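You operate a simulated robot arm through the tools that you are given. There is no shell and no other tool. Be economical: measure what you need, move in short steps, check, and stop when the job is done.

The job below is to be done with a simulated robot arm. You get a single attempt, and the scene is never put back.

TASK
Open the deck hatch, set both gap stops to 6 mm and shut it on them.

The check looks at the end state, three seconds after you hand in, the way a careful person would. Anything else that was tipped, shoved, dropped, spilled or broken makes it a failure.

THE ROBOT
A 6-joint arm with a two-finger gripper on a trunk, on a base that drives. Base frame: it is fixed to the floor where the robot stands at the start and does not move with it; the origin is under the middle of the robot, x ahead of it, y to its left, z up. Lengths are in mm, angles in rad, forces in N, time in s.
With the tool pointing down near the work surface it reaches from about 280 to 720 mm from the robot's upright axis, wherever it stands. Its first joint turns from -2.897 to 2.897 rad. Places, roughly: blue gap stop [500, -100, 800]; deck hatch [600, 0, 900]; yellow gap stop [500, 100, 800]. Payload 1.57 kg.
The TCP is the grasp point between the finger pads, 21 mm short of the fingertips. In the tool frame z runs along the fingers and y along their closing line. Largest opening 70 mm; the body of the gripper starts 50 mm behind the TCP.
Orientation is that of the tool frame in the base frame, as a unit quaternion [x, y, z, w]. With the fingers straight down and closing along the base's y, the tool's x points along the base's -x, its y along +y and its z along -z.

THE INTERFACE
- The arm moves only by the tool move_arm. Its argument "moves" is one flat list of numbers, 6 for each row, row after row: the shift along the base's x, y, z in mm, then the turn, a rotation vector about the base's x, y, z in degrees. In form: [x, y, z, rx, ry, rz, x, y, z, rx, ry, rz, ...]. A call has 1 to 8 rows; each row is the pose to reach, as a shift and turn from the pose commanded when the call began. "hand" is the finger opening in mm, from 0 to 70, set as the call begins (left out, the last holds). Rows are played at 5 a second. More than 50 mm and 0.15 rad between two rows, or a gripper value outside its range, and nothing of the call is played. Where a pose cannot be reached the arm comes as near as it can. A force on the tool above 90 N (or 10 N above the force at the start of the call, whichever is more), or a blocked arm, ends the call early, and 0.2 s more pass. Each finger halts on what it meets, pressing with about 30 N; the grip force reading is that of the motor and also rises with nothing between the fingers. The clock runs only during rows and for 0.2 s after the last one: add rows that repeat a pose to give the fingers time. The reply holds the time, the measured pose of the TCP, the force on the tool along the base axes, the opening and the grip force, in the units named above and with some noise, with the torque about the TCP (base axes, N m) and any sound that the robot's microphone picked up.
- Cameras (640 x 400 px; columns grow to the right, rows downward): "scene" is now at [21.9, 146.6, 1488]; the picture's right is [-0.10, -1.00, 0.00], its down [-0.70, 0.07, -0.71] and it looks along [0.71, -0.07, -0.71] (base axes); focal length 259 px, centre (320, 200). "wrist" rides on the gripper at [79, 4, -81] in the tool frame; the picture's right is [-0.05, 1.00, 0.00], its down [-0.67, -0.04, -0.74] and it looks along [-0.74, -0.04, 0.67] (tool axes); focal length 256 px, centre (320, 200). There is no depth. A picture from a camera that has moved, and an enlarged one, comes with that camera's place and axes in the base frame and with its lens.
- capture(camera): a new picture of that camera. No time passes.
- base_move(legs): drives the robot by 1 to 6 legs, each [ahead, left, turn to the left] in mm, mm and rad, along the robot's own axes; the way and the turn of a leg run together, so that a leg with both is an arc; at most 1500 mm and 3.142 rad a leg. The arm and the cameras ride along, it lands a little off, and it stops where it bumps. It gives what a move gives.
- aim_head(pan, tilt): turns the head with the scene camera to pan (to the left, within 2.705 rad either way) and tilt (down, from -0.506 to 1.204), counted from straight ahead of the robot. It gives what a move gives.
- inspect(camera, box): a new picture of the part [left, top, right, bottom] of that camera's present view, enlarged. No time passes.
- sign_off(): hands the job in; it is judged then, once.

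Go step by step. Nothing tells you exact positions but the pictures and the camera data: compare them with the known pose of the tool, close in by small moves and look again before you grip or let go. The budget is 120 turns and 78 pictures, counting those below and the enlarged ones. Unless the task says otherwise, let go and move clear before handing in, and close with one line.

The tools are called after "Emit:" as name(argument=value, ...) on one line, values as JSON. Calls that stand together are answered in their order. move_arm: Moves the arm, as the interface text tells. Its arguments: {"type":"object","properties":{"moves":{"type":"array"},"hand":{"type":"number"}},"required":["moves"]} The other tools are called the same way: base_move (legs) drives the base; aim_head (pan, tilt) turns the head that bears the scene camera; capture (camera) takes a picture; inspect (camera, box) takes an enlarged picture of a part of a camera's view; sign_off () hands the job in.

At the start:

```text
time_s: 0.0
position: [401.4, 21.5, 1226.0]
tool_rot: [0.0, 1.0, 0.0, 0.0]
wrist_force: [0.3, -0.5, 0.0]
moment: [0.02, 0.02, 0.0]
gripper_width: 70.1
gripper_force: 0.2
robot x, y, heading: [-1.4, -3.2, 0.004]
head pan, tilt: [-0.096, 0.782]
```

scene: 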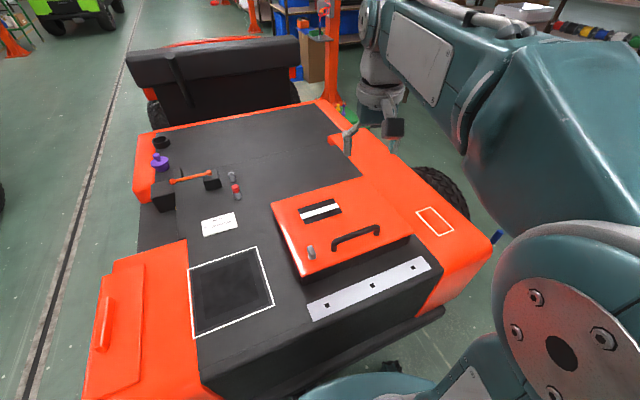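
wrist: 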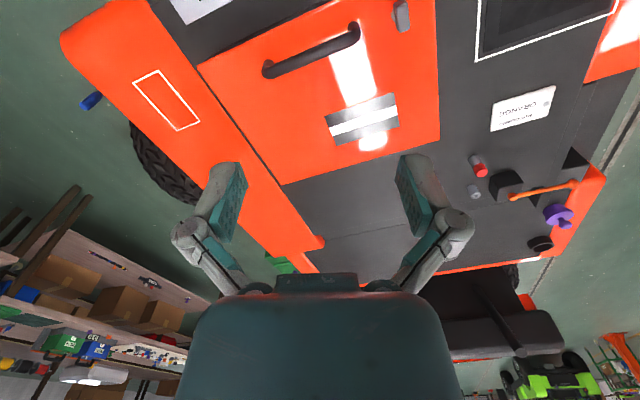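

I see an orange hatch with a black bar handle and a grey knob/latch near its front corner, and a scale strip in front of it. I'll look closer at the hatch and the placard.

Emit:
inspect(camera="scene", box=[260, 170, 450, 330])

Emit:
inspect(camera="scene", box=[140, 120, 290, 340])

Emit:
inspect(camera="wrist", box=[200, 0, 600, 200])

```text
2.50 times, centred on (355, 250) of scene
camera zoom: at [21.9, 146.6, 1488.0], right [-0.1, -1.0, 0.0], down [-0.7, 0.07, -0.71], along [0.71, -0.07, -0.71], focal length 648 px, centre (232, 75)
```

zoom: 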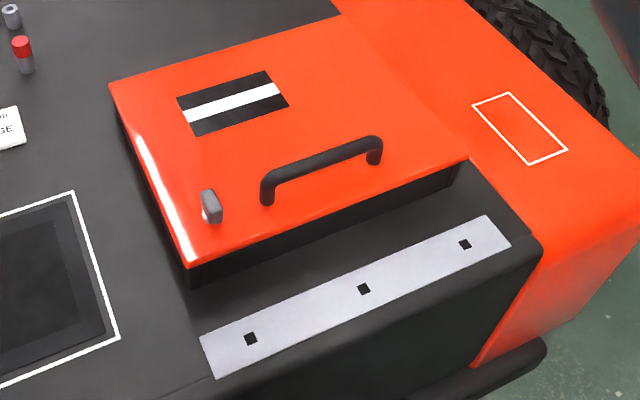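

```text
1.82 times, centred on (215, 230) of scene
camera zoom: at [21.9, 146.6, 1488.0], right [-0.1, -1.0, 0.0], down [-0.7, 0.07, -0.71], along [0.71, -0.07, -0.71], focal length 471 px, centre (511, 146)
```

zoom: 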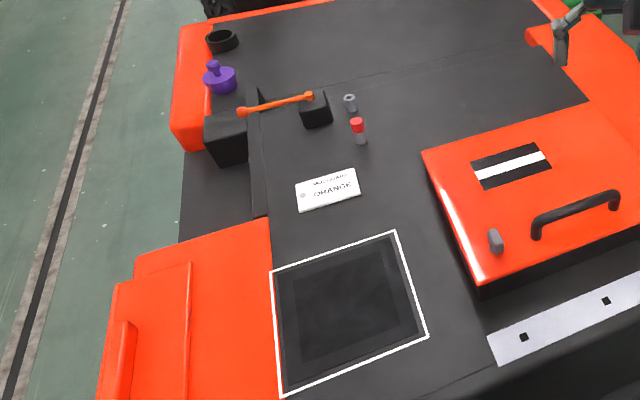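

```text
1.60 times, centred on (400, 100) of wrist
camera zoom: at [322.5, 23.2, 1307.2], right [0.05, 1.0, 0.0], down [0.67, -0.04, 0.74], along [0.74, -0.04, -0.67], focal length 410 px, centre (192, 360)
```

zoom: 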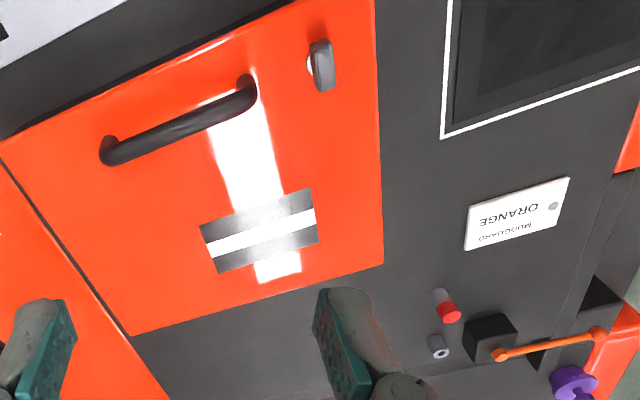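

The car is yawed about +17°. I estimate the latch knob at about (412,130,900), and the handle centre at about (445,6,925). I'll move over the knob, turned to match.

Emit:
move_arm(moves=[0, 25, -30, 0, 0, 6, 0, 50, -60, 0, 0, 12, 5, 80, -90, 0, 0, 17, 9, 108, -125, 0, 0, 17, 9, 108, -165, 0, 0, 17, 9, 108, -205, 0, 0, 17, 9, 108, -226, 0, 0, 17, 9, 108, -226, 0, 0, 17], hand=60)

Emit:
capture(camera="wrist")

Emit:
capture(camera="scene")

```text
time_s: 1.8
position: [411.7, 129.9, 1000.5]
tool_rot: [-0.148, 0.989, 0.0, 0.001]
wrist_force: [-0.2, -1.0, -0.6]
moment: [-0.01, 0.01, 0.01]
gripper_width: 60.0
gripper_force: 0.0
robot x, y, heading: [0.4, -4.4, 0.002]
head pan, tilt: [-0.096, 0.782]
```

```text
72 pictures are left
camera wrist: at [334.0, 109.4, 1081.0], right [-0.24, 0.97, 0.0], down [0.65, 0.16, 0.74], along [0.72, 0.18, -0.67], focal length 256 px, centre (320, 200)
```

wrist: 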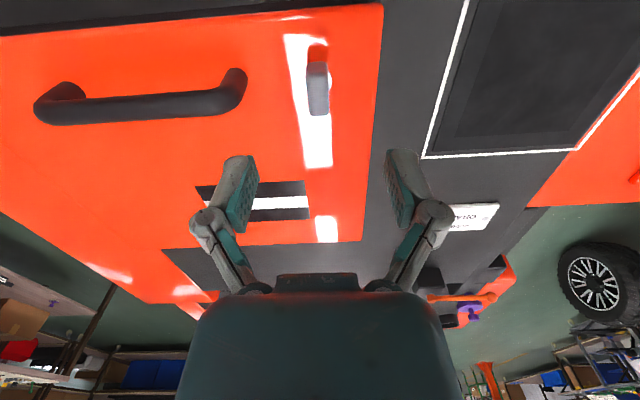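

```text
71 pictures are left
camera scene: at [22.1, 147.1, 1487.9], right [-0.1, -1.0, 0.0], down [-0.7, 0.07, -0.71], along [0.71, -0.07, -0.71], focal length 259 px, centre (320, 200)
```

scene: 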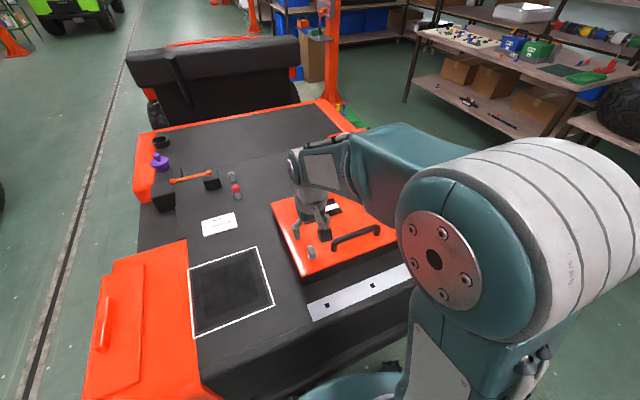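

The knob lines up with the fingers' centre. I'll zoom in to get its shape and height.

Emit:
inspect(camera="wrist", box=[250, 20, 390, 150])

Emit:
inspect(camera="scene", box=[280, 210, 360, 290])

```text
3.08 times, centred on (320, 85) of wrist
camera zoom: at [334.0, 109.4, 1081.0], right [-0.24, 0.97, 0.0], down [0.65, 0.16, 0.74], along [0.72, 0.18, -0.67], focal length 788 px, centre (320, 554)
```

zoom: 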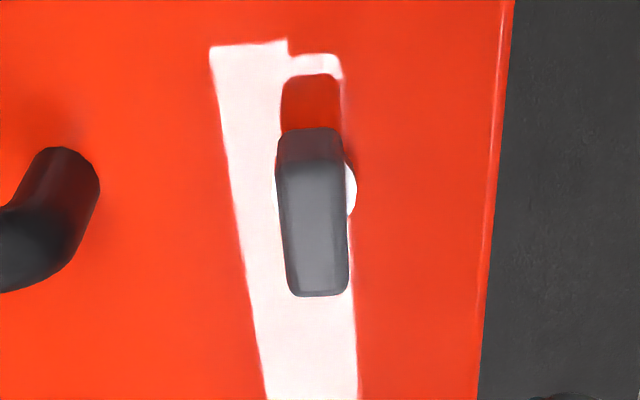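

```text
5.00 times, centred on (320, 250) of scene
camera zoom: at [22.1, 147.1, 1487.9], right [-0.1, -1.0, 0.0], down [-0.7, 0.07, -0.71], along [0.71, -0.07, -0.71], focal length 1296 px, centre (320, -50)
```

zoom: 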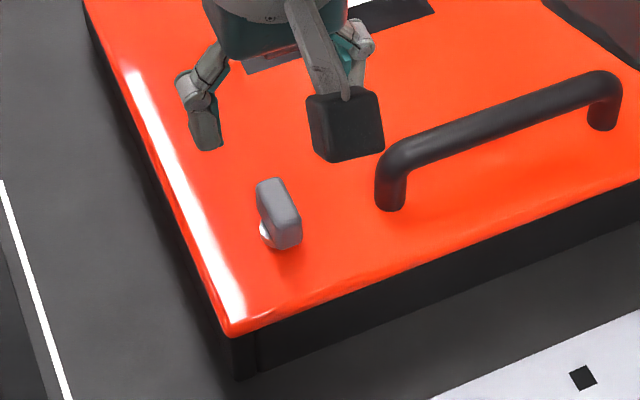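

The knob's long axis lies along the lid's depth, its centre is about (417,128), and its top is at about z=905. I'll descend with the fingers straddling it, then close gently.

Emit:
move_arm(moves=[6, -1.5, -30, 0, 0, 0, 6, -1.5, -55, 0, 0, 0, 6, -1.5, -75, 0, 0, 0, 6, -1.5, -88, 0, 0, 0, 6, -1.5, -88, 0, 0, 0], hand=45)

Emit:
capture(camera="wrist")

Emit:
inspect(camera="scene", box=[280, 210, 360, 290])

```text
time_s: 3.0
position: [416.9, 127.7, 911.0]
tool_rot: [-0.148, 0.989, -0.001, 0.0]
wrist_force: [0.1, 0.2, -0.8]
moment: [-0.02, -0.01, 0.0]
gripper_width: 45.1
gripper_force: 0.1
robot x, y, heading: [1.4, 2.7, -0.0]
head pan, tilt: [-0.096, 0.782]
```

```text
68 pictures are left
camera wrist: at [339.2, 106.7, 992.4], right [-0.24, 0.97, 0.0], down [0.65, 0.16, 0.74], along [0.72, 0.18, -0.67], focal length 256 px, centre (320, 200)
```

wrist: 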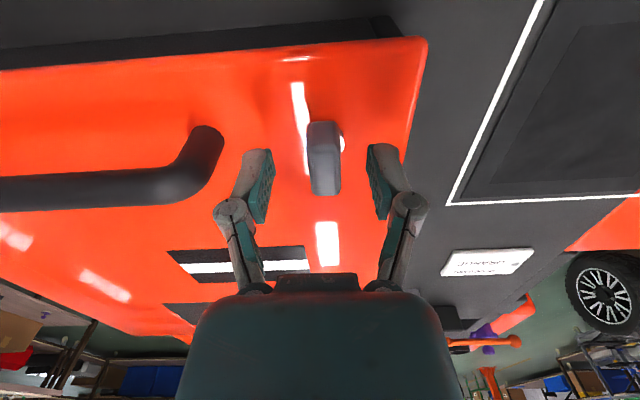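

```text
5.00 times, centred on (320, 250) of scene
camera zoom: at [22.3, 147.2, 1487.9], right [-0.1, -1.0, 0.0], down [-0.7, 0.07, -0.71], along [0.71, -0.07, -0.71], focal length 1296 px, centre (320, -50)
```

zoom: 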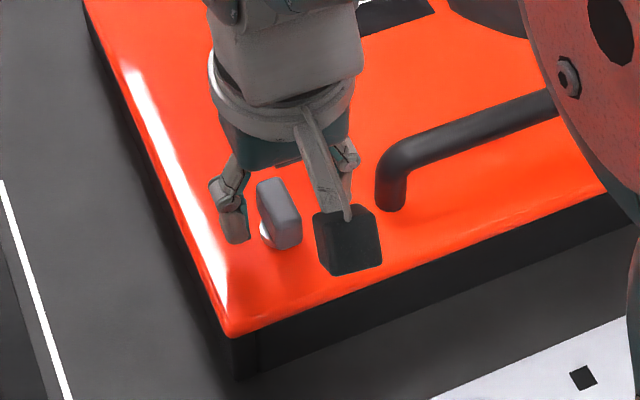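

The fingers straddle the knob, which sits a bit nearer and lower than I thought. I'll adjust slightly and close.

Emit:
move_arm(moves=[-4, 0, -3, 0, 0, 0, -4, 0, -5, 0, 0, 0, -4, 0, -5, 0, 0, 0])

Emit:
move_arm(moves=[0, 0, 0, 0, 0, 0, 0, 0, 0, 0, 0, 0, 0, 0, 0, 0, 0, 0, 0, 0, 0, 0, 0, 0], hand=8)

Emit:
capture(camera="wrist")

```text
time_s: 3.8
position: [412.0, 127.0, 905.5]
tool_rot: [-0.149, 0.989, 0.0, 0.0]
wrist_force: [0.3, -1.0, -0.2]
moment: [0.0, 0.0, -0.02]
gripper_width: 45.2
gripper_force: 0.1
robot x, y, heading: [1.4, -2.9, 0.002]
head pan, tilt: [-0.096, 0.782]
```

```text
time_s: 4.8
position: [411.5, 127.6, 906.6]
tool_rot: [-0.148, 0.989, 0.0, -0.001]
wrist_force: [-3.2, 13.3, -1.0]
moment: [0.25, -0.02, 0.5]
gripper_width: 15.8
gripper_force: 32.2
robot x, y, heading: [1.9, 1.4, 0.0]
head pan, tilt: [-0.096, 0.782]
```

```text
66 pictures are left
camera wrist: at [335.4, 107.5, 987.7], right [-0.24, 0.97, 0.0], down [0.65, 0.16, 0.74], along [0.72, 0.18, -0.67], focal length 256 px, centre (320, 200)
```

wrist: 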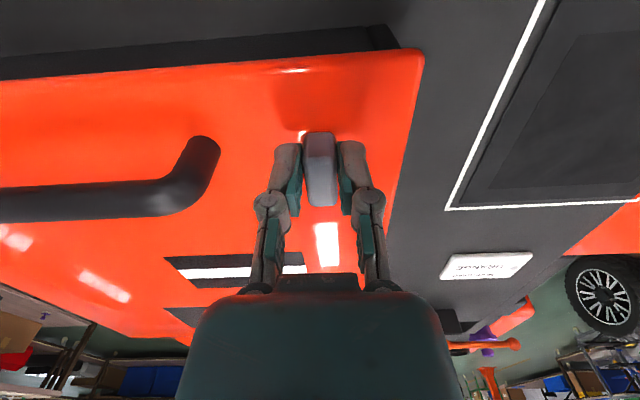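

I've gripped the knob at 15.8 mm. I'll try a small turn and read the torque.

Emit:
move_arm(moves=[0, 1, 0, 0, 0, 0, 0, 1.5, 0, 0, 0, 5, 0, 1.5, 0, 0, 0, 10, 0, 1.5, 0, 0, 0, 10])

```text
time_s: 5.8
position: [412.9, 126.6, 906.6]
tool_rot: [-0.234, 0.972, -0.001, -0.001]
wrist_force: [1.9, -6.4, 2.4]
moment: [-0.31, 0.23, -0.05]
gripper_width: 16.2
gripper_force: 32.0
robot x, y, heading: [0.9, -2.9, -0.004]
head pan, tilt: [-0.096, 0.782]
```

Emit:
move_arm(moves=[0, -0.5, 0, 0, 0, 7, 0, -0.5, 0, 0, 0, 14, 0, -0.5, 0, 0, 0, 20, 0, -0.5, 0, 0, 0, 20])

Emit:
capture(camera="wrist")

```text
time_s: 6.8
position: [414.2, 123.9, 906.5]
tool_rot: [-0.399, 0.917, 0.0, 0.001]
wrist_force: [29.7, -27.5, -12.6]
moment: [-0.95, 0.02, -0.34]
gripper_width: 16.0
gripper_force: 32.0
robot x, y, heading: [-2.2, -4.0, -0.002]
head pan, tilt: [-0.096, 0.782]
```

```text
65 pictures are left
camera wrist: at [357.4, 67.8, 987.8], right [-0.69, 0.72, 0.0], down [0.48, 0.46, 0.75], along [0.54, 0.52, -0.67], focal length 256 px, centre (320, 200)
```

wrist: 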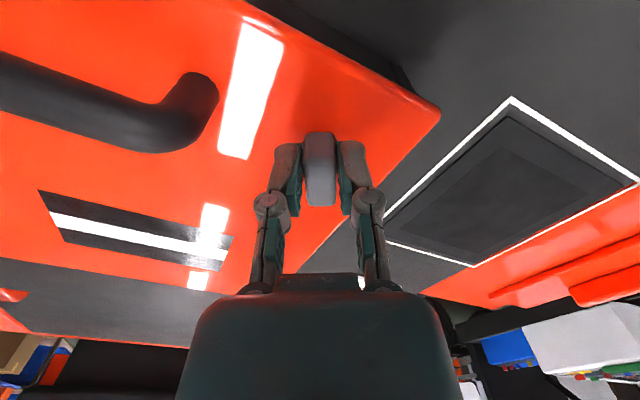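

The knob turns with the gripper, so this is the right way. I'll keep turning and shift the TCP to follow the off-centre grip.

Emit:
move_arm(moves=[1.5, -3, 0, 0, 0, 0, 2, -3.4, 0, 0, 0, 7.5, 2.5, -3.7, 0, 0, 0, 15, 3.1, -4, 0, 0, 0, 22.5, 3.8, -4.2, 0, 0, 0, 30, 3.8, -4.2, 0, 0, 0, 30])

Emit:
capture(camera="wrist")

```text
time_s: 8.2
position: [418.4, 122.2, 906.7]
tool_rot: [-0.623, 0.782, 0.0, 0.003]
wrist_force: [37.2, -13.9, -8.3]
moment: [0.45, -0.66, -0.38]
gripper_width: 15.7
gripper_force: 31.9
robot x, y, heading: [-2.5, -0.3, 0.001]
head pan, tilt: [-0.096, 0.782]
```

```text
64 pictures are left
camera wrist: at [396.5, 44.2, 988.4], right [-0.96, 0.27, 0.0], down [0.18, 0.64, 0.75], along [0.21, 0.72, -0.66], focal length 256 px, centre (320, 200)
```

wrist: 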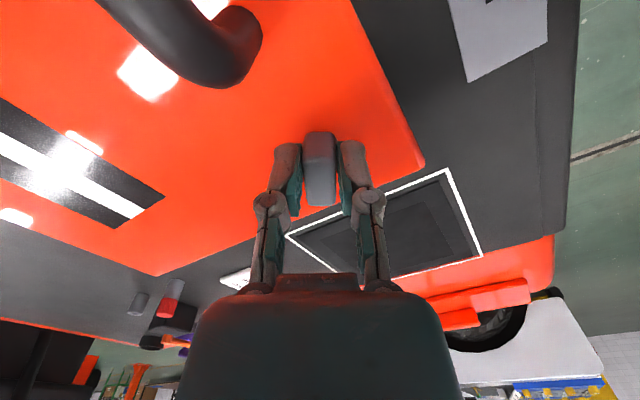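

Emit:
move_arm(moves=[3, -1.5, 0, 0, 0, 0, 3.7, -1.5, 0, 0, 0, 7.5, 4.5, -1.6, 0, 0, 0, 15, 5.2, -1.6, 0, 0, 0, 22.5, 5.8, -1.4, 0, 0, 0, 30, 5.8, -1.4, 0, 0, 0, 30])

Emit:
capture(camera="wrist")

```text
time_s: 9.6
position: [422.5, 122.5, 907.4]
tool_rot: [0.804, -0.595, 0.0, 0.0]
wrist_force: [25.5, -0.8, -3.9]
moment: [0.71, -0.16, -0.23]
gripper_width: 15.9
gripper_force: 32.4
robot x, y, heading: [1.6, -2.1, -0.003]
head pan, tilt: [-0.096, 0.782]
```

```text
63 pictures are left
camera wrist: at [442.6, 44.2, 988.2], right [-0.97, -0.24, 0.0], down [-0.16, 0.65, 0.74], along [-0.18, 0.72, -0.67], focal length 256 px, centre (320, 200)
```

wrist: 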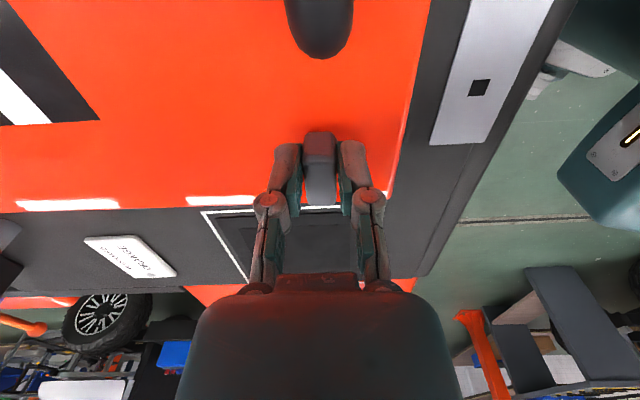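

It has turned 90°. I'll check for an end stop with a little more turn.

Emit:
move_arm(moves=[2, 0, 0, 0, 0, 0, 2, 0, 0, 0, 0, 6, 2, 0, 0, 0, 0, 12, 2, 0, 0, 0, 0, 12])

```text
time_s: 10.6
position: [424.0, 121.7, 906.6]
tool_rot: [0.861, -0.508, -0.001, 0.002]
wrist_force: [13.5, -2.0, 3.1]
moment: [0.3, -0.04, -0.67]
gripper_width: 17.7
gripper_force: 32.1
robot x, y, heading: [-3.3, 0.8, -0.001]
head pan, tilt: [-0.096, 0.782]
```

The torque rises at the stop just past 90°, so the latch is turned fully. I'll back off the strain, release, rise and look.

Emit:
move_arm(moves=[0, 0, 0, 0, 0, -6, 0, 0, 0, 0, 0, -10, 0, 0, 0, 0, 0, -10], hand=45)

Emit:
move_arm(moves=[0, 0, 40, 0, 0, 0, 5, -35, 80, 0, 0, 0, 8, -70, 100, 0, 0, 0, 12, -110, 105, 0, 0, 0, 12, -110, 105, 0, 0, 0], hand=60)

Emit:
capture(camera="wrist")

Emit:
capture(camera="scene")

```text
time_s: 11.4
position: [424.1, 121.8, 907.6]
tool_rot: [0.814, -0.58, -0.001, 0.002]
wrist_force: [0.5, 0.1, -0.6]
moment: [0.02, 0.03, -0.01]
gripper_width: 45.0
gripper_force: 0.0
robot x, y, heading: [3.6, -0.2, -0.002]
head pan, tilt: [-0.096, 0.782]
```

```text
refused: row 2 steps farther than a row can; nothing moved
```

```text
62 pictures are left
camera wrist: at [445.6, 44.8, 988.0], right [-0.96, -0.27, 0.0], down [-0.18, 0.64, 0.74], along [-0.21, 0.72, -0.67], focal length 256 px, centre (320, 200)
```

wrist: 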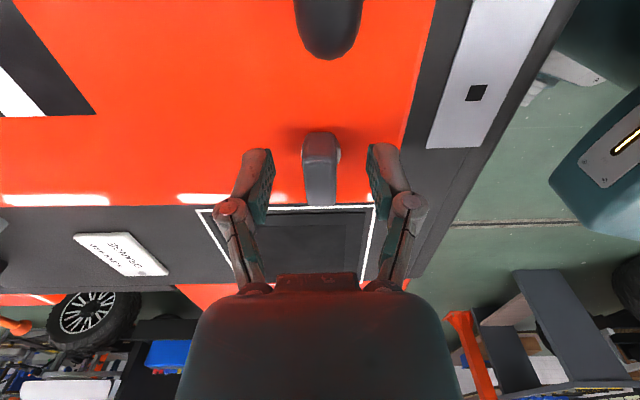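

```text
61 pictures are left
camera scene: at [22.2, 147.2, 1487.9], right [-0.1, -1.0, 0.0], down [-0.7, 0.07, -0.71], along [0.71, -0.07, -0.71], focal length 259 px, centre (320, 200)
```

scene: 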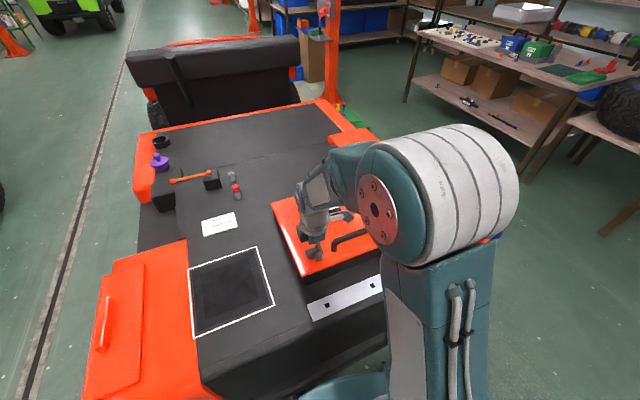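

The hatch is unlatched and the grip is free. I'll raise the arm and go over the handle.

Emit:
move_arm(moves=[0, 0, 40, 0, 0, 0, 2, -20, 80, 0, 0, 0, 8, -55, 100, 0, 0, -1, 14, -85, 105, 0, 0, -2, 18, -115, 105, 0, 0, -2, 18, -115, 105, 0, 0, -2], hand=60)

Emit:
capture(camera="wrist")

Emit:
inspect(camera="scene", box=[260, 170, 420, 290])

```text
time_s: 12.8
position: [443.3, 6.1, 1013.4]
tool_rot: [0.803, -0.595, -0.001, 0.0]
wrist_force: [-0.3, -0.4, -0.3]
moment: [0.02, 0.06, -0.01]
gripper_width: 60.0
gripper_force: 0.1
robot x, y, heading: [-0.1, 5.6, -0.002]
head pan, tilt: [-0.096, 0.782]
```

```text
60 pictures are left
camera wrist: at [462.2, -72.6, 1094.1], right [-0.97, -0.24, 0.0], down [-0.16, 0.65, 0.75], along [-0.18, 0.72, -0.67], focal length 256 px, centre (320, 200)
```

wrist: 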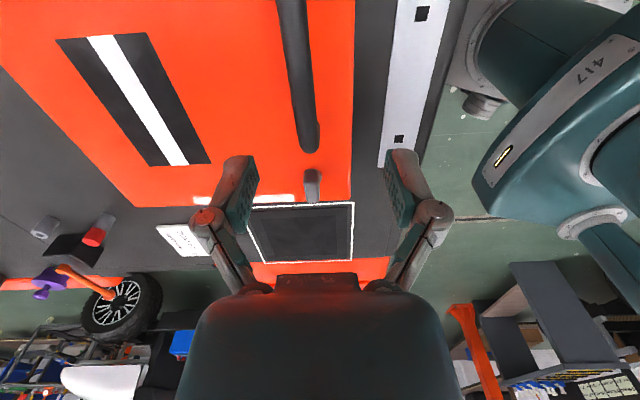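

```text
3.33 times, centred on (340, 230) of scene
camera zoom: at [22.2, 146.4, 1488.0], right [-0.1, -1.0, 0.0], down [-0.7, 0.07, -0.71], along [0.71, -0.07, -0.71], focal length 864 px, centre (253, 100)
```

zoom: 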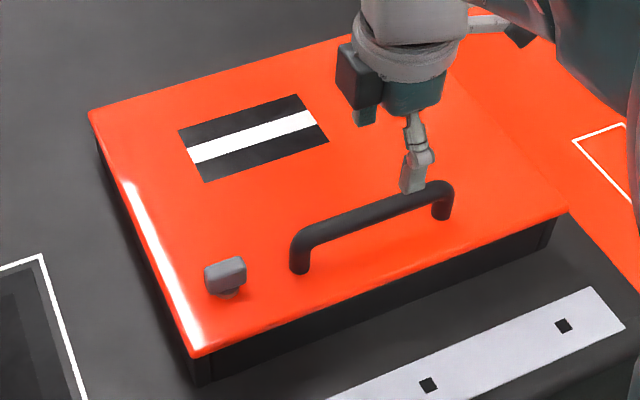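

The bar is about 13 mm further from the robot than the TCP. I'll correct for that and go down part way.

Emit:
move_arm(moves=[15, -8, -20, 0, 0, 0, 15, -8, -45, 0, 0, 0, 15, -8, -65, 0, 0, 0, 15, -8, -65, 0, 0, 0], hand=50)

Emit:
capture(camera="wrist")

Emit:
inspect(camera="scene", box=[290, 190, 410, 280])

```text
time_s: 13.8
position: [458.9, -1.6, 947.0]
tool_rot: [0.804, -0.594, 0.0, 0.0]
wrist_force: [0.6, -0.2, -0.2]
moment: [0.01, -0.02, 0.03]
gripper_width: 50.1
gripper_force: 0.0
robot x, y, heading: [3.0, 2.4, -0.004]
head pan, tilt: [-0.096, 0.782]
```

```text
58 pictures are left
camera wrist: at [476.9, -80.0, 1028.1], right [-0.97, -0.24, 0.0], down [-0.16, 0.65, 0.75], along [-0.18, 0.72, -0.67], focal length 256 px, centre (320, 200)
```

wrist: 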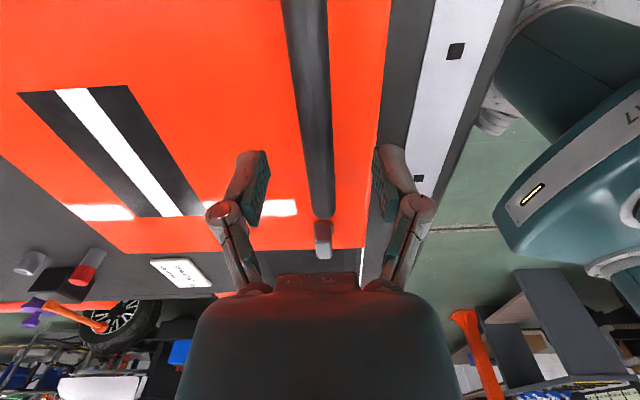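

```text
4.44 times, centred on (350, 235) of scene
camera zoom: at [22.4, 146.5, 1488.0], right [-0.1, -1.0, 0.0], down [-0.7, 0.07, -0.71], along [0.71, -0.07, -0.71], focal length 1152 px, centre (187, 44)
```

zoom: 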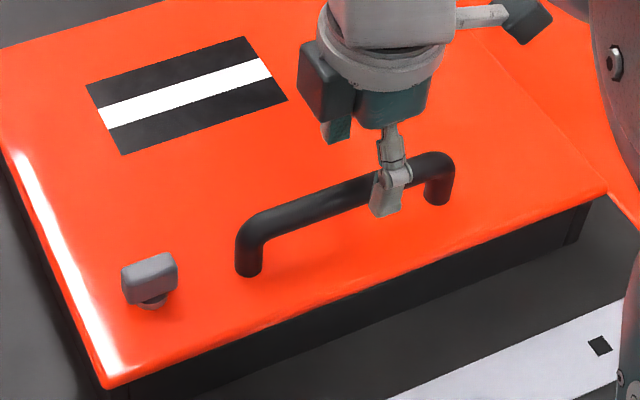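

The bar is centred between the fingers now. I'll descend and grip it.

Emit:
move_arm(moves=[0, 0, -12, 0, 0, 0, 0, 0, -25, 0, 0, 0, 0, 0, -27, 0, 0, 0])

Emit:
move_arm(moves=[0, 0, 0, 0, 0, 0, 0, 0, 0, 0, 0, 0, 0, 0, 0, 0, 0, 0], hand=5)

Emit:
capture(camera="wrist")

Emit:
inspect(camera="scene", box=[290, 190, 410, 280])

```text
time_s: 14.6
position: [458.1, -1.2, 919.7]
tool_rot: [0.804, -0.595, -0.001, 0.0]
wrist_force: [-0.1, 0.4, -0.5]
moment: [0.01, 0.02, 0.02]
gripper_width: 49.9
gripper_force: 0.1
robot x, y, heading: [-1.0, -2.3, -0.002]
head pan, tilt: [-0.096, 0.782]
```

```text
time_s: 15.4
position: [459.3, -0.7, 920.2]
tool_rot: [0.804, -0.595, 0.001, -0.001]
wrist_force: [17.3, 1.8, 2.0]
moment: [-0.05, -0.32, 0.55]
gripper_width: 18.0
gripper_force: 31.9
robot x, y, heading: [-0.2, 0.0, 0.005]
head pan, tilt: [-0.096, 0.782]
```

```text
56 pictures are left
camera wrist: at [478.1, -79.1, 1001.9], right [-0.97, -0.24, 0.0], down [-0.16, 0.65, 0.74], along [-0.18, 0.72, -0.67], focal length 256 px, centre (320, 200)
```

wrist: 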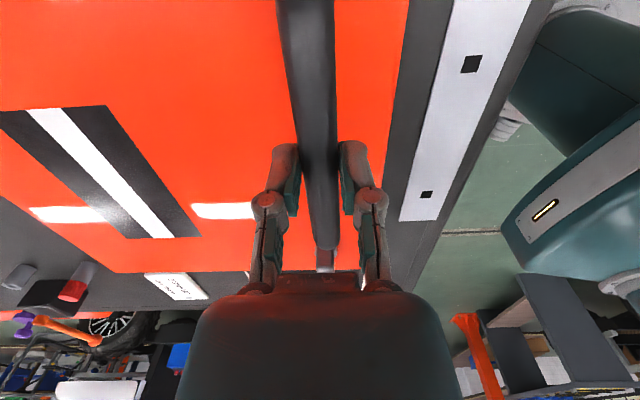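

```text
4.44 times, centred on (350, 235) of scene
camera zoom: at [23.6, 147.0, 1487.9], right [-0.1, -1.0, 0.0], down [-0.7, 0.07, -0.71], along [0.7, -0.07, -0.71], focal length 1152 px, centre (187, 44)
```

zoom: 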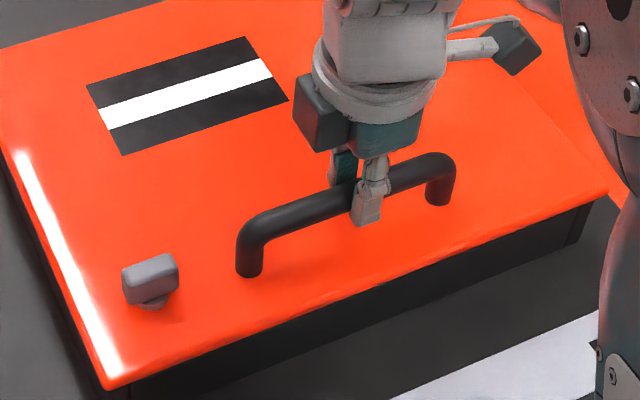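

I hold the handle at 18 mm. I'll make a first small lift along the estimated arc about a rear hinge.

Emit:
move_arm(moves=[2.2, 0.7, 10, -0.7, 2.4, 0, 4.6, 1.4, 20, -1.46, 4.8, 0, 4.6, 1.4, 20, -1.46, 4.8, 0])

Emit:
capture(camera="scene")

```text
time_s: 16.2
position: [461.5, 2.0, 940.1]
tool_rot: [0.804, -0.594, -0.026, 0.036]
wrist_force: [9.7, 4.7, 11.9]
moment: [-0.12, -0.32, -0.1]
gripper_width: 10.3
gripper_force: 3.9
robot x, y, heading: [0.8, 3.1, -0.002]
head pan, tilt: [-0.096, 0.782]
```

```text
54 pictures are left
camera scene: at [22.0, 147.5, 1487.9], right [-0.1, -1.0, 0.0], down [-0.7, 0.07, -0.71], along [0.71, -0.07, -0.71], focal length 259 px, centre (320, 200)
```

scene: 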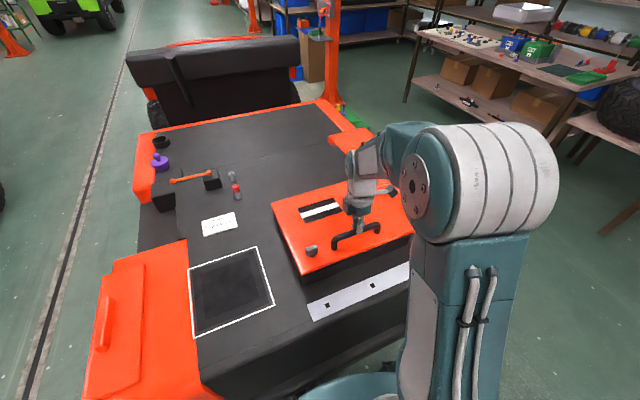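

The fingers slid off the bar, so I held it too high or the lid is still latched. I'll reopen, grip deeper and test again.

Emit:
move_arm(moves=[0, 0, 12, 0, 0, 0, 0, 0, 25, 0, 0, 0, 0, 0, 25, 0.7, -2.4, 0, -3, -2, 25, 1.46, -4.8, 0], hand=45)

Emit:
move_arm(moves=[-0.5, 0, -20, 0, 0, 0, -0.5, 0, -40, 0, 0, 0, -0.5, 0, -50, 0, 0, 0, -0.5, 0, -57, 0, 0, 0])

Emit:
move_arm(moves=[0, 0, 0, 0, 0, 0, 0, 0, 0, 0, 0, 0, 0, 0, 0, 0, 0, 0], hand=5)

Emit:
inspect(camera="scene", box=[290, 190, 410, 280])

```text
time_s: 17.2
position: [459.3, -1.2, 966.1]
tool_rot: [0.804, -0.594, -0.001, 0.001]
wrist_force: [0.7, 0.6, -0.7]
moment: [0.02, 0.01, 0.0]
gripper_width: 45.2
gripper_force: 0.0
robot x, y, heading: [-1.2, 2.4, 0.001]
head pan, tilt: [-0.096, 0.782]
```

```text
time_s: 18.2
position: [458.3, -2.2, 909.5]
tool_rot: [0.804, -0.595, 0.0, 0.001]
wrist_force: [0.0, 0.7, 0.0]
moment: [-0.01, 0.0, 0.0]
gripper_width: 45.0
gripper_force: 0.1
robot x, y, heading: [1.4, 0.6, 0.003]
head pan, tilt: [-0.096, 0.782]
```

```text
time_s: 19.0
position: [460.6, -0.7, 907.6]
tool_rot: [0.804, -0.594, 0.002, 0.0]
wrist_force: [31.8, 5.9, 2.3]
moment: [-0.3, 0.04, 0.47]
gripper_width: 16.5
gripper_force: 31.8
robot x, y, heading: [1.5, 1.2, -0.002]
head pan, tilt: [-0.096, 0.782]
```

```text
4.44 times, centred on (350, 235) of scene
camera zoom: at [24.8, 147.8, 1487.8], right [-0.1, -1.0, 0.0], down [-0.7, 0.07, -0.71], along [0.7, -0.07, -0.71], focal length 1152 px, centre (187, 44)
```

zoom: 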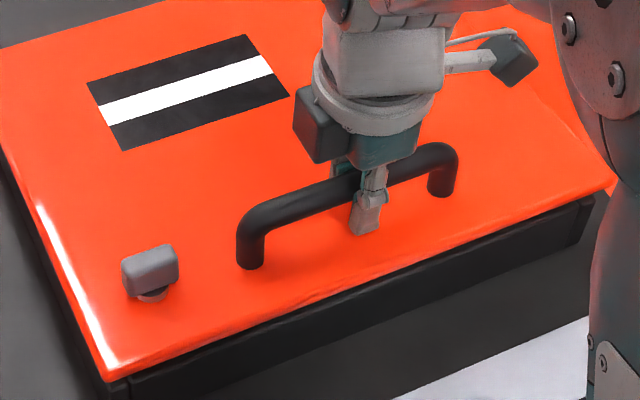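

The lid edge has already risen slightly, so it's unlatched and the fingers are wedged under the bar's widest point. I'll lift slowly.

Emit:
move_arm(moves=[2, 0.6, 3, -0.3, 1, 0, 3, 1, 8, -0.7, 2.4, 0, 4.6, 1.4, 14, -1.1, 3.6, 0, 6, 2, 20, -1.46, 4.8, 0, 6, 2, 20, -1.46, 4.8, 0])

Emit:
capture(camera="scene")

```text
time_s: 20.2
position: [463.2, 0.1, 927.1]
tool_rot: [0.803, -0.594, -0.029, 0.038]
wrist_force: [-0.8, 0.9, -24.1]
moment: [0.2, 0.04, 0.46]
gripper_width: 17.7
gripper_force: 31.9
robot x, y, heading: [1.7, 1.3, -0.0]
head pan, tilt: [-0.096, 0.782]
```

```text
52 pictures are left
camera scene: at [23.6, 146.8, 1487.8], right [-0.1, -1.0, 0.0], down [-0.7, 0.07, -0.71], along [0.7, -0.07, -0.71], focal length 259 px, centre (320, 200)
```

scene: 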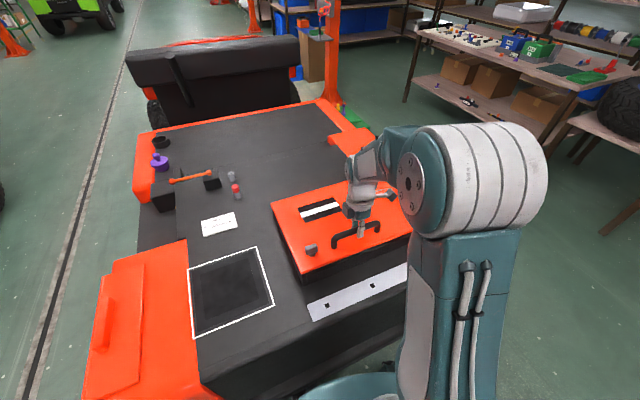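

Emit:
inspect(camera="scene", box=[260, 170, 420, 300])

Emit:
capture(camera="wrist")

```text
3.08 times, centred on (340, 235) of scene
camera zoom: at [23.6, 146.8, 1487.8], right [-0.1, -1.0, 0.0], down [-0.7, 0.07, -0.71], along [0.7, -0.07, -0.71], focal length 798 px, centre (258, 92)
```

zoom: 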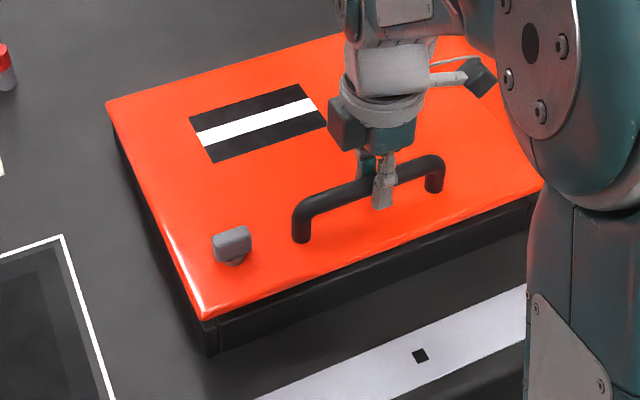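

```text
50 pictures are left
camera wrist: at [489.5, -76.3, 1008.4], right [-0.97, -0.24, 0.1], down [-0.09, 0.67, 0.74], along [-0.24, 0.71, -0.67], focal length 256 px, centre (320, 200)
```

wrist: 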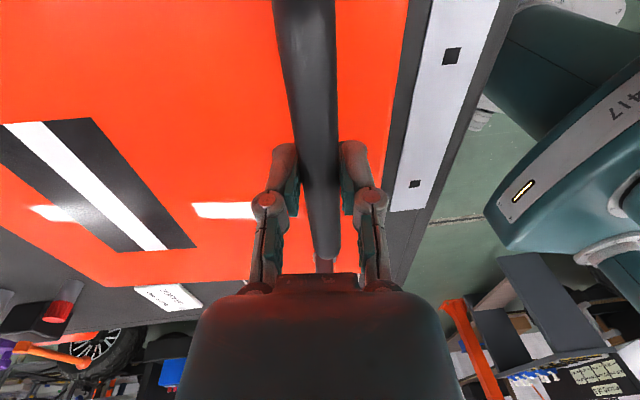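

The bar may have slipped in the grip. I'll lift another 10 mm and see whether the lid follows at constant force.

Emit:
move_arm(moves=[1.3, 0.4, 5, -0.3, 1, 0, 2.6, 0.8, 10, -0.6, 2, 0, 2.6, 0.8, 10, -0.6, 2, 0])

Emit:
inspect(camera="scene", box=[260, 170, 420, 300])

```text
time_s: 21.0
position: [466.2, 0.7, 938.4]
tool_rot: [0.802, -0.593, -0.037, 0.051]
wrist_force: [-15.6, 0.7, 3.3]
moment: [0.14, 0.3, 0.48]
gripper_width: 17.3
gripper_force: 32.4
robot x, y, heading: [0.4, 2.5, 0.0]
head pan, tilt: [-0.096, 0.782]
```

```text
3.08 times, centred on (340, 235) of scene
camera zoom: at [21.1, 146.6, 1488.0], right [-0.1, -1.0, 0.0], down [-0.7, 0.07, -0.71], along [0.71, -0.07, -0.7], focal length 798 px, centre (258, 92)
```

zoom: 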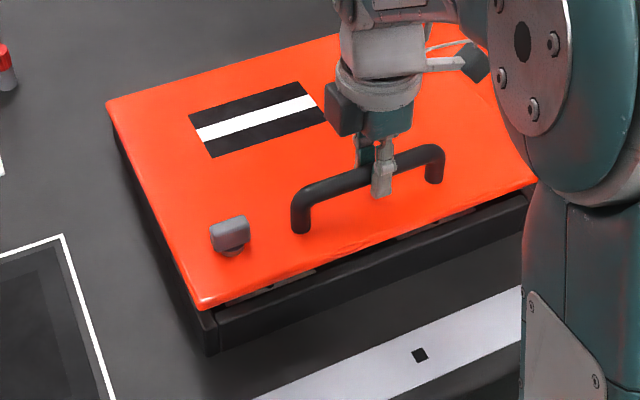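

The lid is opening now; the earlier resistance was only the seal. I'll continue along the arc.

Emit:
move_arm(moves=[1.5, 0.4, 10, -0.73, 2.4, 0, 4.5, 1.3, 19.6, -1.46, 4.78, 0, 8, 2.5, 29, -2.2, 7.2, 0, 12.3, 3.8, 38.6, -2.92, 9.56, 0, 17, 5.2, 47.6, -3.65, 12, 0, 21.8, 6.7, 56.7, -4.38, 14.34, 0, 21.8, 6.7, 56.7, -4.38, 14.34, 0])

Emit:
capture(camera="scene")

```text
time_s: 22.6
position: [490.3, 8.8, 993.8]
tool_rot: [0.789, -0.584, -0.114, 0.154]
wrist_force: [21.6, 13.0, -23.8]
moment: [0.22, -0.04, 0.32]
gripper_width: 17.5
gripper_force: 31.9
robot x, y, heading: [2.7, 2.5, -0.001]
head pan, tilt: [-0.096, 0.782]
```

```text
48 pictures are left
camera scene: at [25.9, 149.7, 1487.5], right [-0.1, -1.0, 0.0], down [-0.7, 0.07, -0.71], along [0.7, -0.07, -0.71], focal length 259 px, centre (320, 200)
```

scene: 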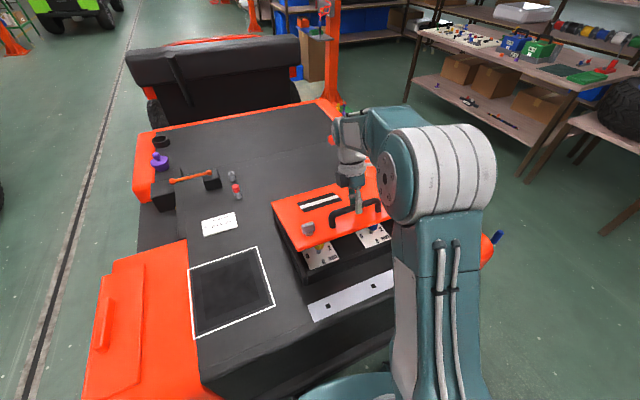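

The hatch is up about 20°, and two plates with stops are visible inside. I'll continue with a small inward correction.

Emit:
move_arm(moves=[8, 2.4, 8.6, -0.73, 2.4, 0, 14, 4.3, 17.3, -1.46, 4.78, 0, 20, 6, 25.4, -2.2, 7.2, 0, 26, 8, 33.5, -2.92, 9.56, 0, 33, 10, 41, -3.65, 12, 0, 40, 12, 48.5, -4.38, 14.34, 0, 40, 12, 48.5, -4.38, 14.34, 0])

Emit:
capture(camera="scene")

```text
time_s: 24.2
position: [529.9, 21.1, 1043.9]
tool_rot: [0.761, -0.564, -0.191, 0.257]
wrist_force: [-9.3, 14.8, -5.8]
moment: [0.23, 0.11, 0.29]
gripper_width: 17.6
gripper_force: 32.1
robot x, y, heading: [0.3, 0.9, -0.002]
head pan, tilt: [-0.096, 0.782]
```

```text
47 pictures are left
camera scene: at [22.8, 150.4, 1487.6], right [-0.1, -1.0, 0.0], down [-0.7, 0.07, -0.71], along [0.71, -0.07, -0.71], focal length 259 px, centre (320, 200)
```

scene: 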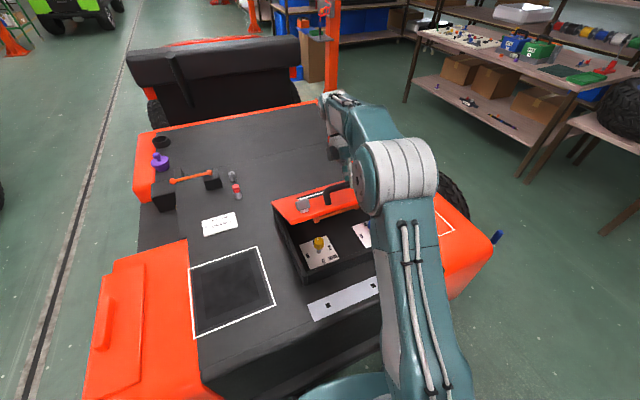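

Emit:
move_arm(moves=[7.4, 3.5, 7, -0.4, 1.4, 0, 14.8, 6, 13.7, -0.88, 2.87, 0, 22.6, 8.4, 20, -1.3, 4.3, 0, 30.7, 10.9, 26, -1.75, 5.74, 0, 39, 13.4, 31.5, -2.2, 7.2, 0, 47.5, 16, 36.8, -2.63, 8.6, 0, 56, 18.6, 41.5, -3.1, 10, 0, 65.2, 21.4, 46, -3.5, 11.5, 0])

Emit:
capture(camera="scene")

```text
time_s: 26.0
position: [505.5, 22.0, 1015.0]
tool_rot: [0.733, -0.542, -0.243, 0.33]
wrist_force: [10.9, -19.8, -2.5]
moment: [0.13, -0.02, 0.27]
gripper_width: 17.2
gripper_force: 31.8
out of reach, approached as far as the arm can: row 2, 3, 4, 5, 6, 7, 8
robot x, y, heading: [1.2, 1.1, -0.002]
head pan, tilt: [-0.096, 0.782]
```

```text
46 pictures are left
camera scene: at [24.3, 142.3, 1488.4], right [-0.1, -1.0, 0.0], down [-0.7, 0.07, -0.71], along [0.7, -0.07, -0.71], focal length 259 px, centre (320, 200)
```

scene: 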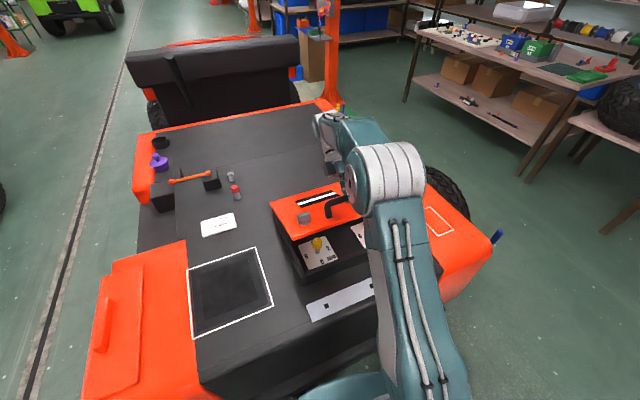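

The tilted tool has reached the arm's limit. I'll straighten the tool, letting the bar turn in the grip, while holding position.

Emit:
move_arm(moves=[0, 0, 0, 1.46, -4.78, 0])

```text
time_s: 26.4
position: [505.4, 22.0, 1014.1]
tool_rot: [0.745, -0.551, -0.225, 0.302]
wrist_force: [2.3, -15.2, -3.0]
moment: [0.18, 0.24, 0.17]
gripper_width: 17.4
gripper_force: 31.5
robot x, y, heading: [-0.4, 1.0, 0.001]
head pan, tilt: [-0.096, 0.782]
```

Emit:
move_arm(moves=[0, -1, 0, 1.46, -4.78, 0, 0, -2, 0, 2.92, -9.56, 0, 0, -2, 0, 4.38, -14.34, 0, 0, -2, 0, 5.84, -19.1, 0, 0, -2, 0, 7.3, -23.9, 0, 0, -2, 0, 8.8, -28.7, 0, 0, -2, 0, 8.8, -28.7, 0])

Emit:
capture(camera="wrist")

```text
time_s: 28.0
position: [503.5, 20.5, 1014.7]
tool_rot: [0.797, -0.59, -0.075, 0.1]
wrist_force: [-23.7, -2.1, 11.4]
moment: [0.1, 0.31, 0.12]
gripper_width: 22.0
gripper_force: 13.1
robot x, y, heading: [-0.5, -2.1, -0.002]
head pan, tilt: [-0.096, 0.782]
```

```text
45 pictures are left
camera wrist: at [542.1, -52.2, 1095.9], right [-0.94, -0.23, 0.25], down [0.01, 0.7, 0.71], along [-0.34, 0.68, -0.65], focal length 256 px, centre (320, 200)
```

wrist: 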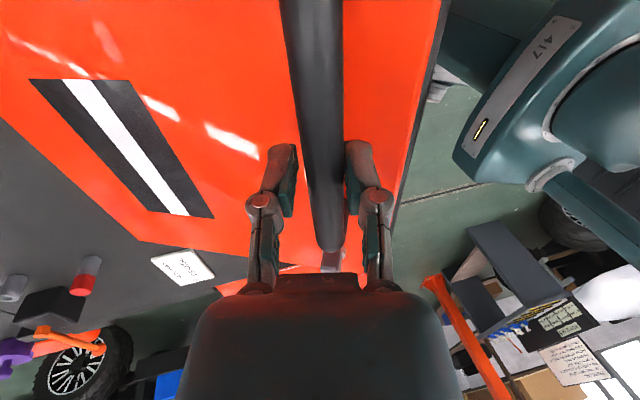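

Emit:
move_arm(moves=[4, 1.2, 8.3, 0, 0, 0, 10.4, 3.2, 16.2, 0, 0, 0, 17, 5.2, 24, 0, 0, 0, 24, 7.3, 31.2, 0, 0, 0, 31.3, 9.5, 38.3, 0, 0, 0, 38.8, 11.9, 44.9, 0, 0, 0, 38.8, 11.9, 44.9, 0, 0, 0])

Emit:
capture(camera="scene")

```text
time_s: 29.6
position: [544.8, 31.5, 1060.9]
tool_rot: [0.798, -0.59, -0.075, 0.099]
wrist_force: [-20.7, -4.9, 13.5]
moment: [0.0, 0.3, 0.13]
gripper_width: 21.8
gripper_force: 12.9
robot x, y, heading: [1.4, 0.7, 0.001]
head pan, tilt: [-0.096, 0.782]
```

```text
44 pictures are left
camera scene: at [20.4, 145.5, 1488.2], right [-0.1, -1.0, 0.0], down [-0.7, 0.07, -0.71], along [0.71, -0.07, -0.7], focal length 259 px, centre (320, 200)
```

scene: 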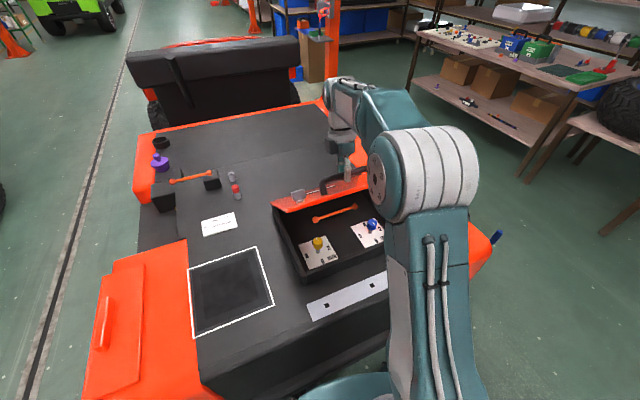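

Emit:
inspect(camera="scene", box=[260, 170, 400, 290])

```text
3.33 times, centred on (330, 230) of scene
camera zoom: at [20.4, 145.5, 1488.2], right [-0.1, -1.0, 0.0], down [-0.7, 0.07, -0.71], along [0.71, -0.07, -0.7], focal length 864 px, centre (287, 100)
```

zoom: 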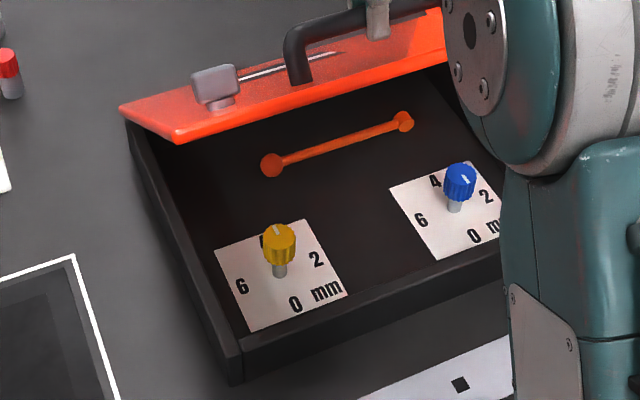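

Inside are two dial knobs, yellow and blue, each on a plate marked 0, 2, 4 and 6 mm. I'll continue opening the lid towards and past vertical, with the tool straightened.

Emit:
move_arm(moves=[5.9, 1.8, 9.5, 0.58, -1.9, 0, 14, 4.3, 15.3, 1.17, -3.8, 0, 22.4, 6.8, 21, 1.75, -5.7, 0, 30.8, 9.4, 26.1, 2.3, -7.6, 0, 39.6, 12.1, 31, 2.9, -9.6, 0, 48.5, 14.8, 35.3, 3.5, -11.5, 0, 57.6, 17.6, 39.3, 4, -13, 0, 66.8, 20.4, 42.9, 4.1, -13.4, 0])

Emit:
capture(camera="scene")

Emit:
capture(camera="wrist")

```text
time_s: 31.4
position: [610.6, 53.1, 1103.2]
tool_rot: [0.804, -0.595, -0.001, 0.001]
wrist_force: [-12.6, -0.5, 12.9]
moment: [0.26, 0.16, 0.46]
gripper_width: 17.4
gripper_force: 31.9
robot x, y, heading: [0.3, 2.1, -0.004]
head pan, tilt: [-0.096, 0.782]
```

```text
42 pictures are left
camera scene: at [21.0, 146.8, 1488.0], right [-0.1, -1.0, 0.0], down [-0.7, 0.07, -0.71], along [0.71, -0.07, -0.7], focal length 259 px, centre (320, 200)
```

scene: 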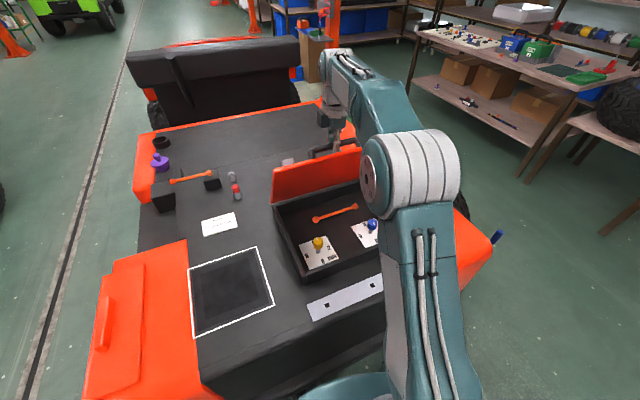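

```text
41 pictures are left
camera wrist: at [630.5, -24.8, 1185.6], right [-0.97, -0.24, 0.0], down [-0.16, 0.65, 0.75], along [-0.18, 0.72, -0.67], focal length 256 px, centre (320, 200)
```

wrist: 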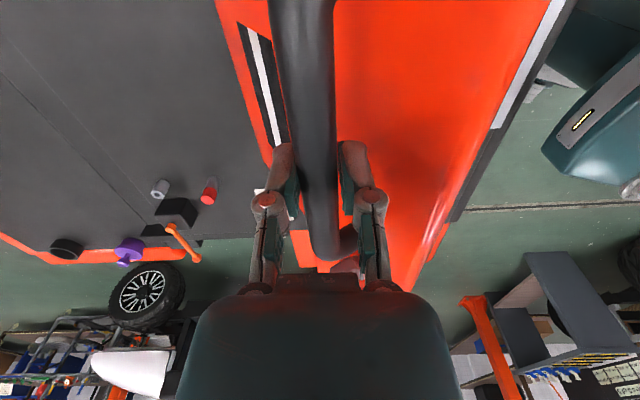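

The lid is at about 60–65° and wants to fall back, so I'll keep hold and continue towards vertical.

Emit:
move_arm(moves=[9, 2.8, 4.5, 0, 0, 0, 18, 5.5, 7, 0, 0, 0, 27.5, 8.4, 9.5, 0, 0, 0, 37.5, 11.4, 11.5, 0, 0, 0, 47, 14.3, 13, 0, 0, 0, 57, 17.4, 13.8, 0, 0, 0, 57, 17.4, 13.8, 0, 0, 0])

Emit:
capture(camera="scene")

Emit:
capture(camera="wrist")

```text
time_s: 33.0
position: [668.4, 72.8, 1118.9]
tool_rot: [0.804, -0.594, 0.0, 0.0]
wrist_force: [-5.8, 8.9, 14.0]
moment: [0.02, 0.03, 0.46]
gripper_width: 17.3
gripper_force: 31.8
robot x, y, heading: [1.5, -0.5, -0.002]
head pan, tilt: [-0.096, 0.782]
```

```text
40 pictures are left
camera scene: at [21.7, 149.0, 1487.8], right [-0.1, -1.0, 0.0], down [-0.7, 0.07, -0.71], along [0.71, -0.07, -0.7], focal length 259 px, centre (320, 200)
```

scene: 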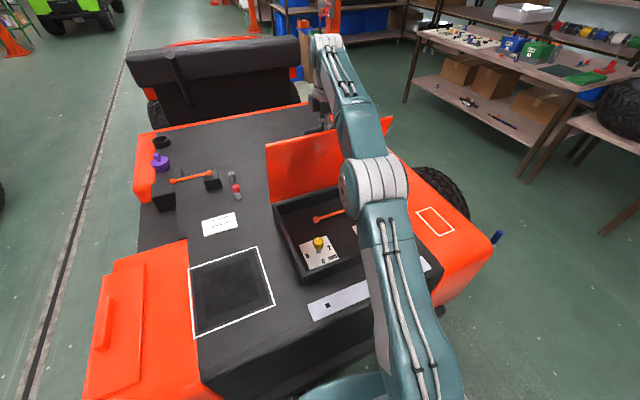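

```text
39 pictures are left
camera wrist: at [687.9, -6.1, 1199.6], right [-0.97, -0.24, 0.0], down [-0.16, 0.65, 0.75], along [-0.18, 0.72, -0.67], focal length 256 px, centre (320, 200)
```

wrist: 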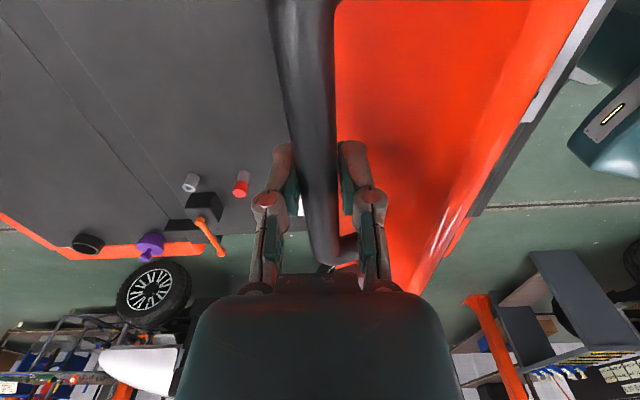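

Emit:
move_arm(moves=[8, 2.4, 2, 0, 0, 0, 16, 4.9, 3, 0, 0, 0, 24, 7.3, 3, 0, 0, 0])

```text
time_s: 33.8
position: [677.4, 73.2, 1115.1]
tool_rot: [0.803, -0.595, -0.001, 0.001]
wrist_force: [-7.6, -1.7, 19.7]
moment: [-0.02, 0.02, 0.47]
gripper_width: 17.5
gripper_force: 32.4
out of reach, approached as far as the arm can: row 1, 2, 3
robot x, y, heading: [-0.1, 1.6, 0.003]
head pan, tilt: [-0.096, 0.782]
```

The arm is at its reach limit. Near vertical the motion is almost horizontal, so I'll push the lid on by driving the base slowly forward.

Emit:
base_move(legs=[[19, 6, 0]])

```text
time_s: 34.6
position: [697.1, 82.6, 1111.9]
tool_rot: [0.804, -0.594, -0.003, 0.0]
wrist_force: [4.9, -2.6, 6.8]
moment: [0.13, -0.05, 0.6]
gripper_width: 16.8
gripper_force: 32.1
robot x, y, heading: [17.4, 6.2, 0.001]
head pan, tilt: [-0.096, 0.782]
```

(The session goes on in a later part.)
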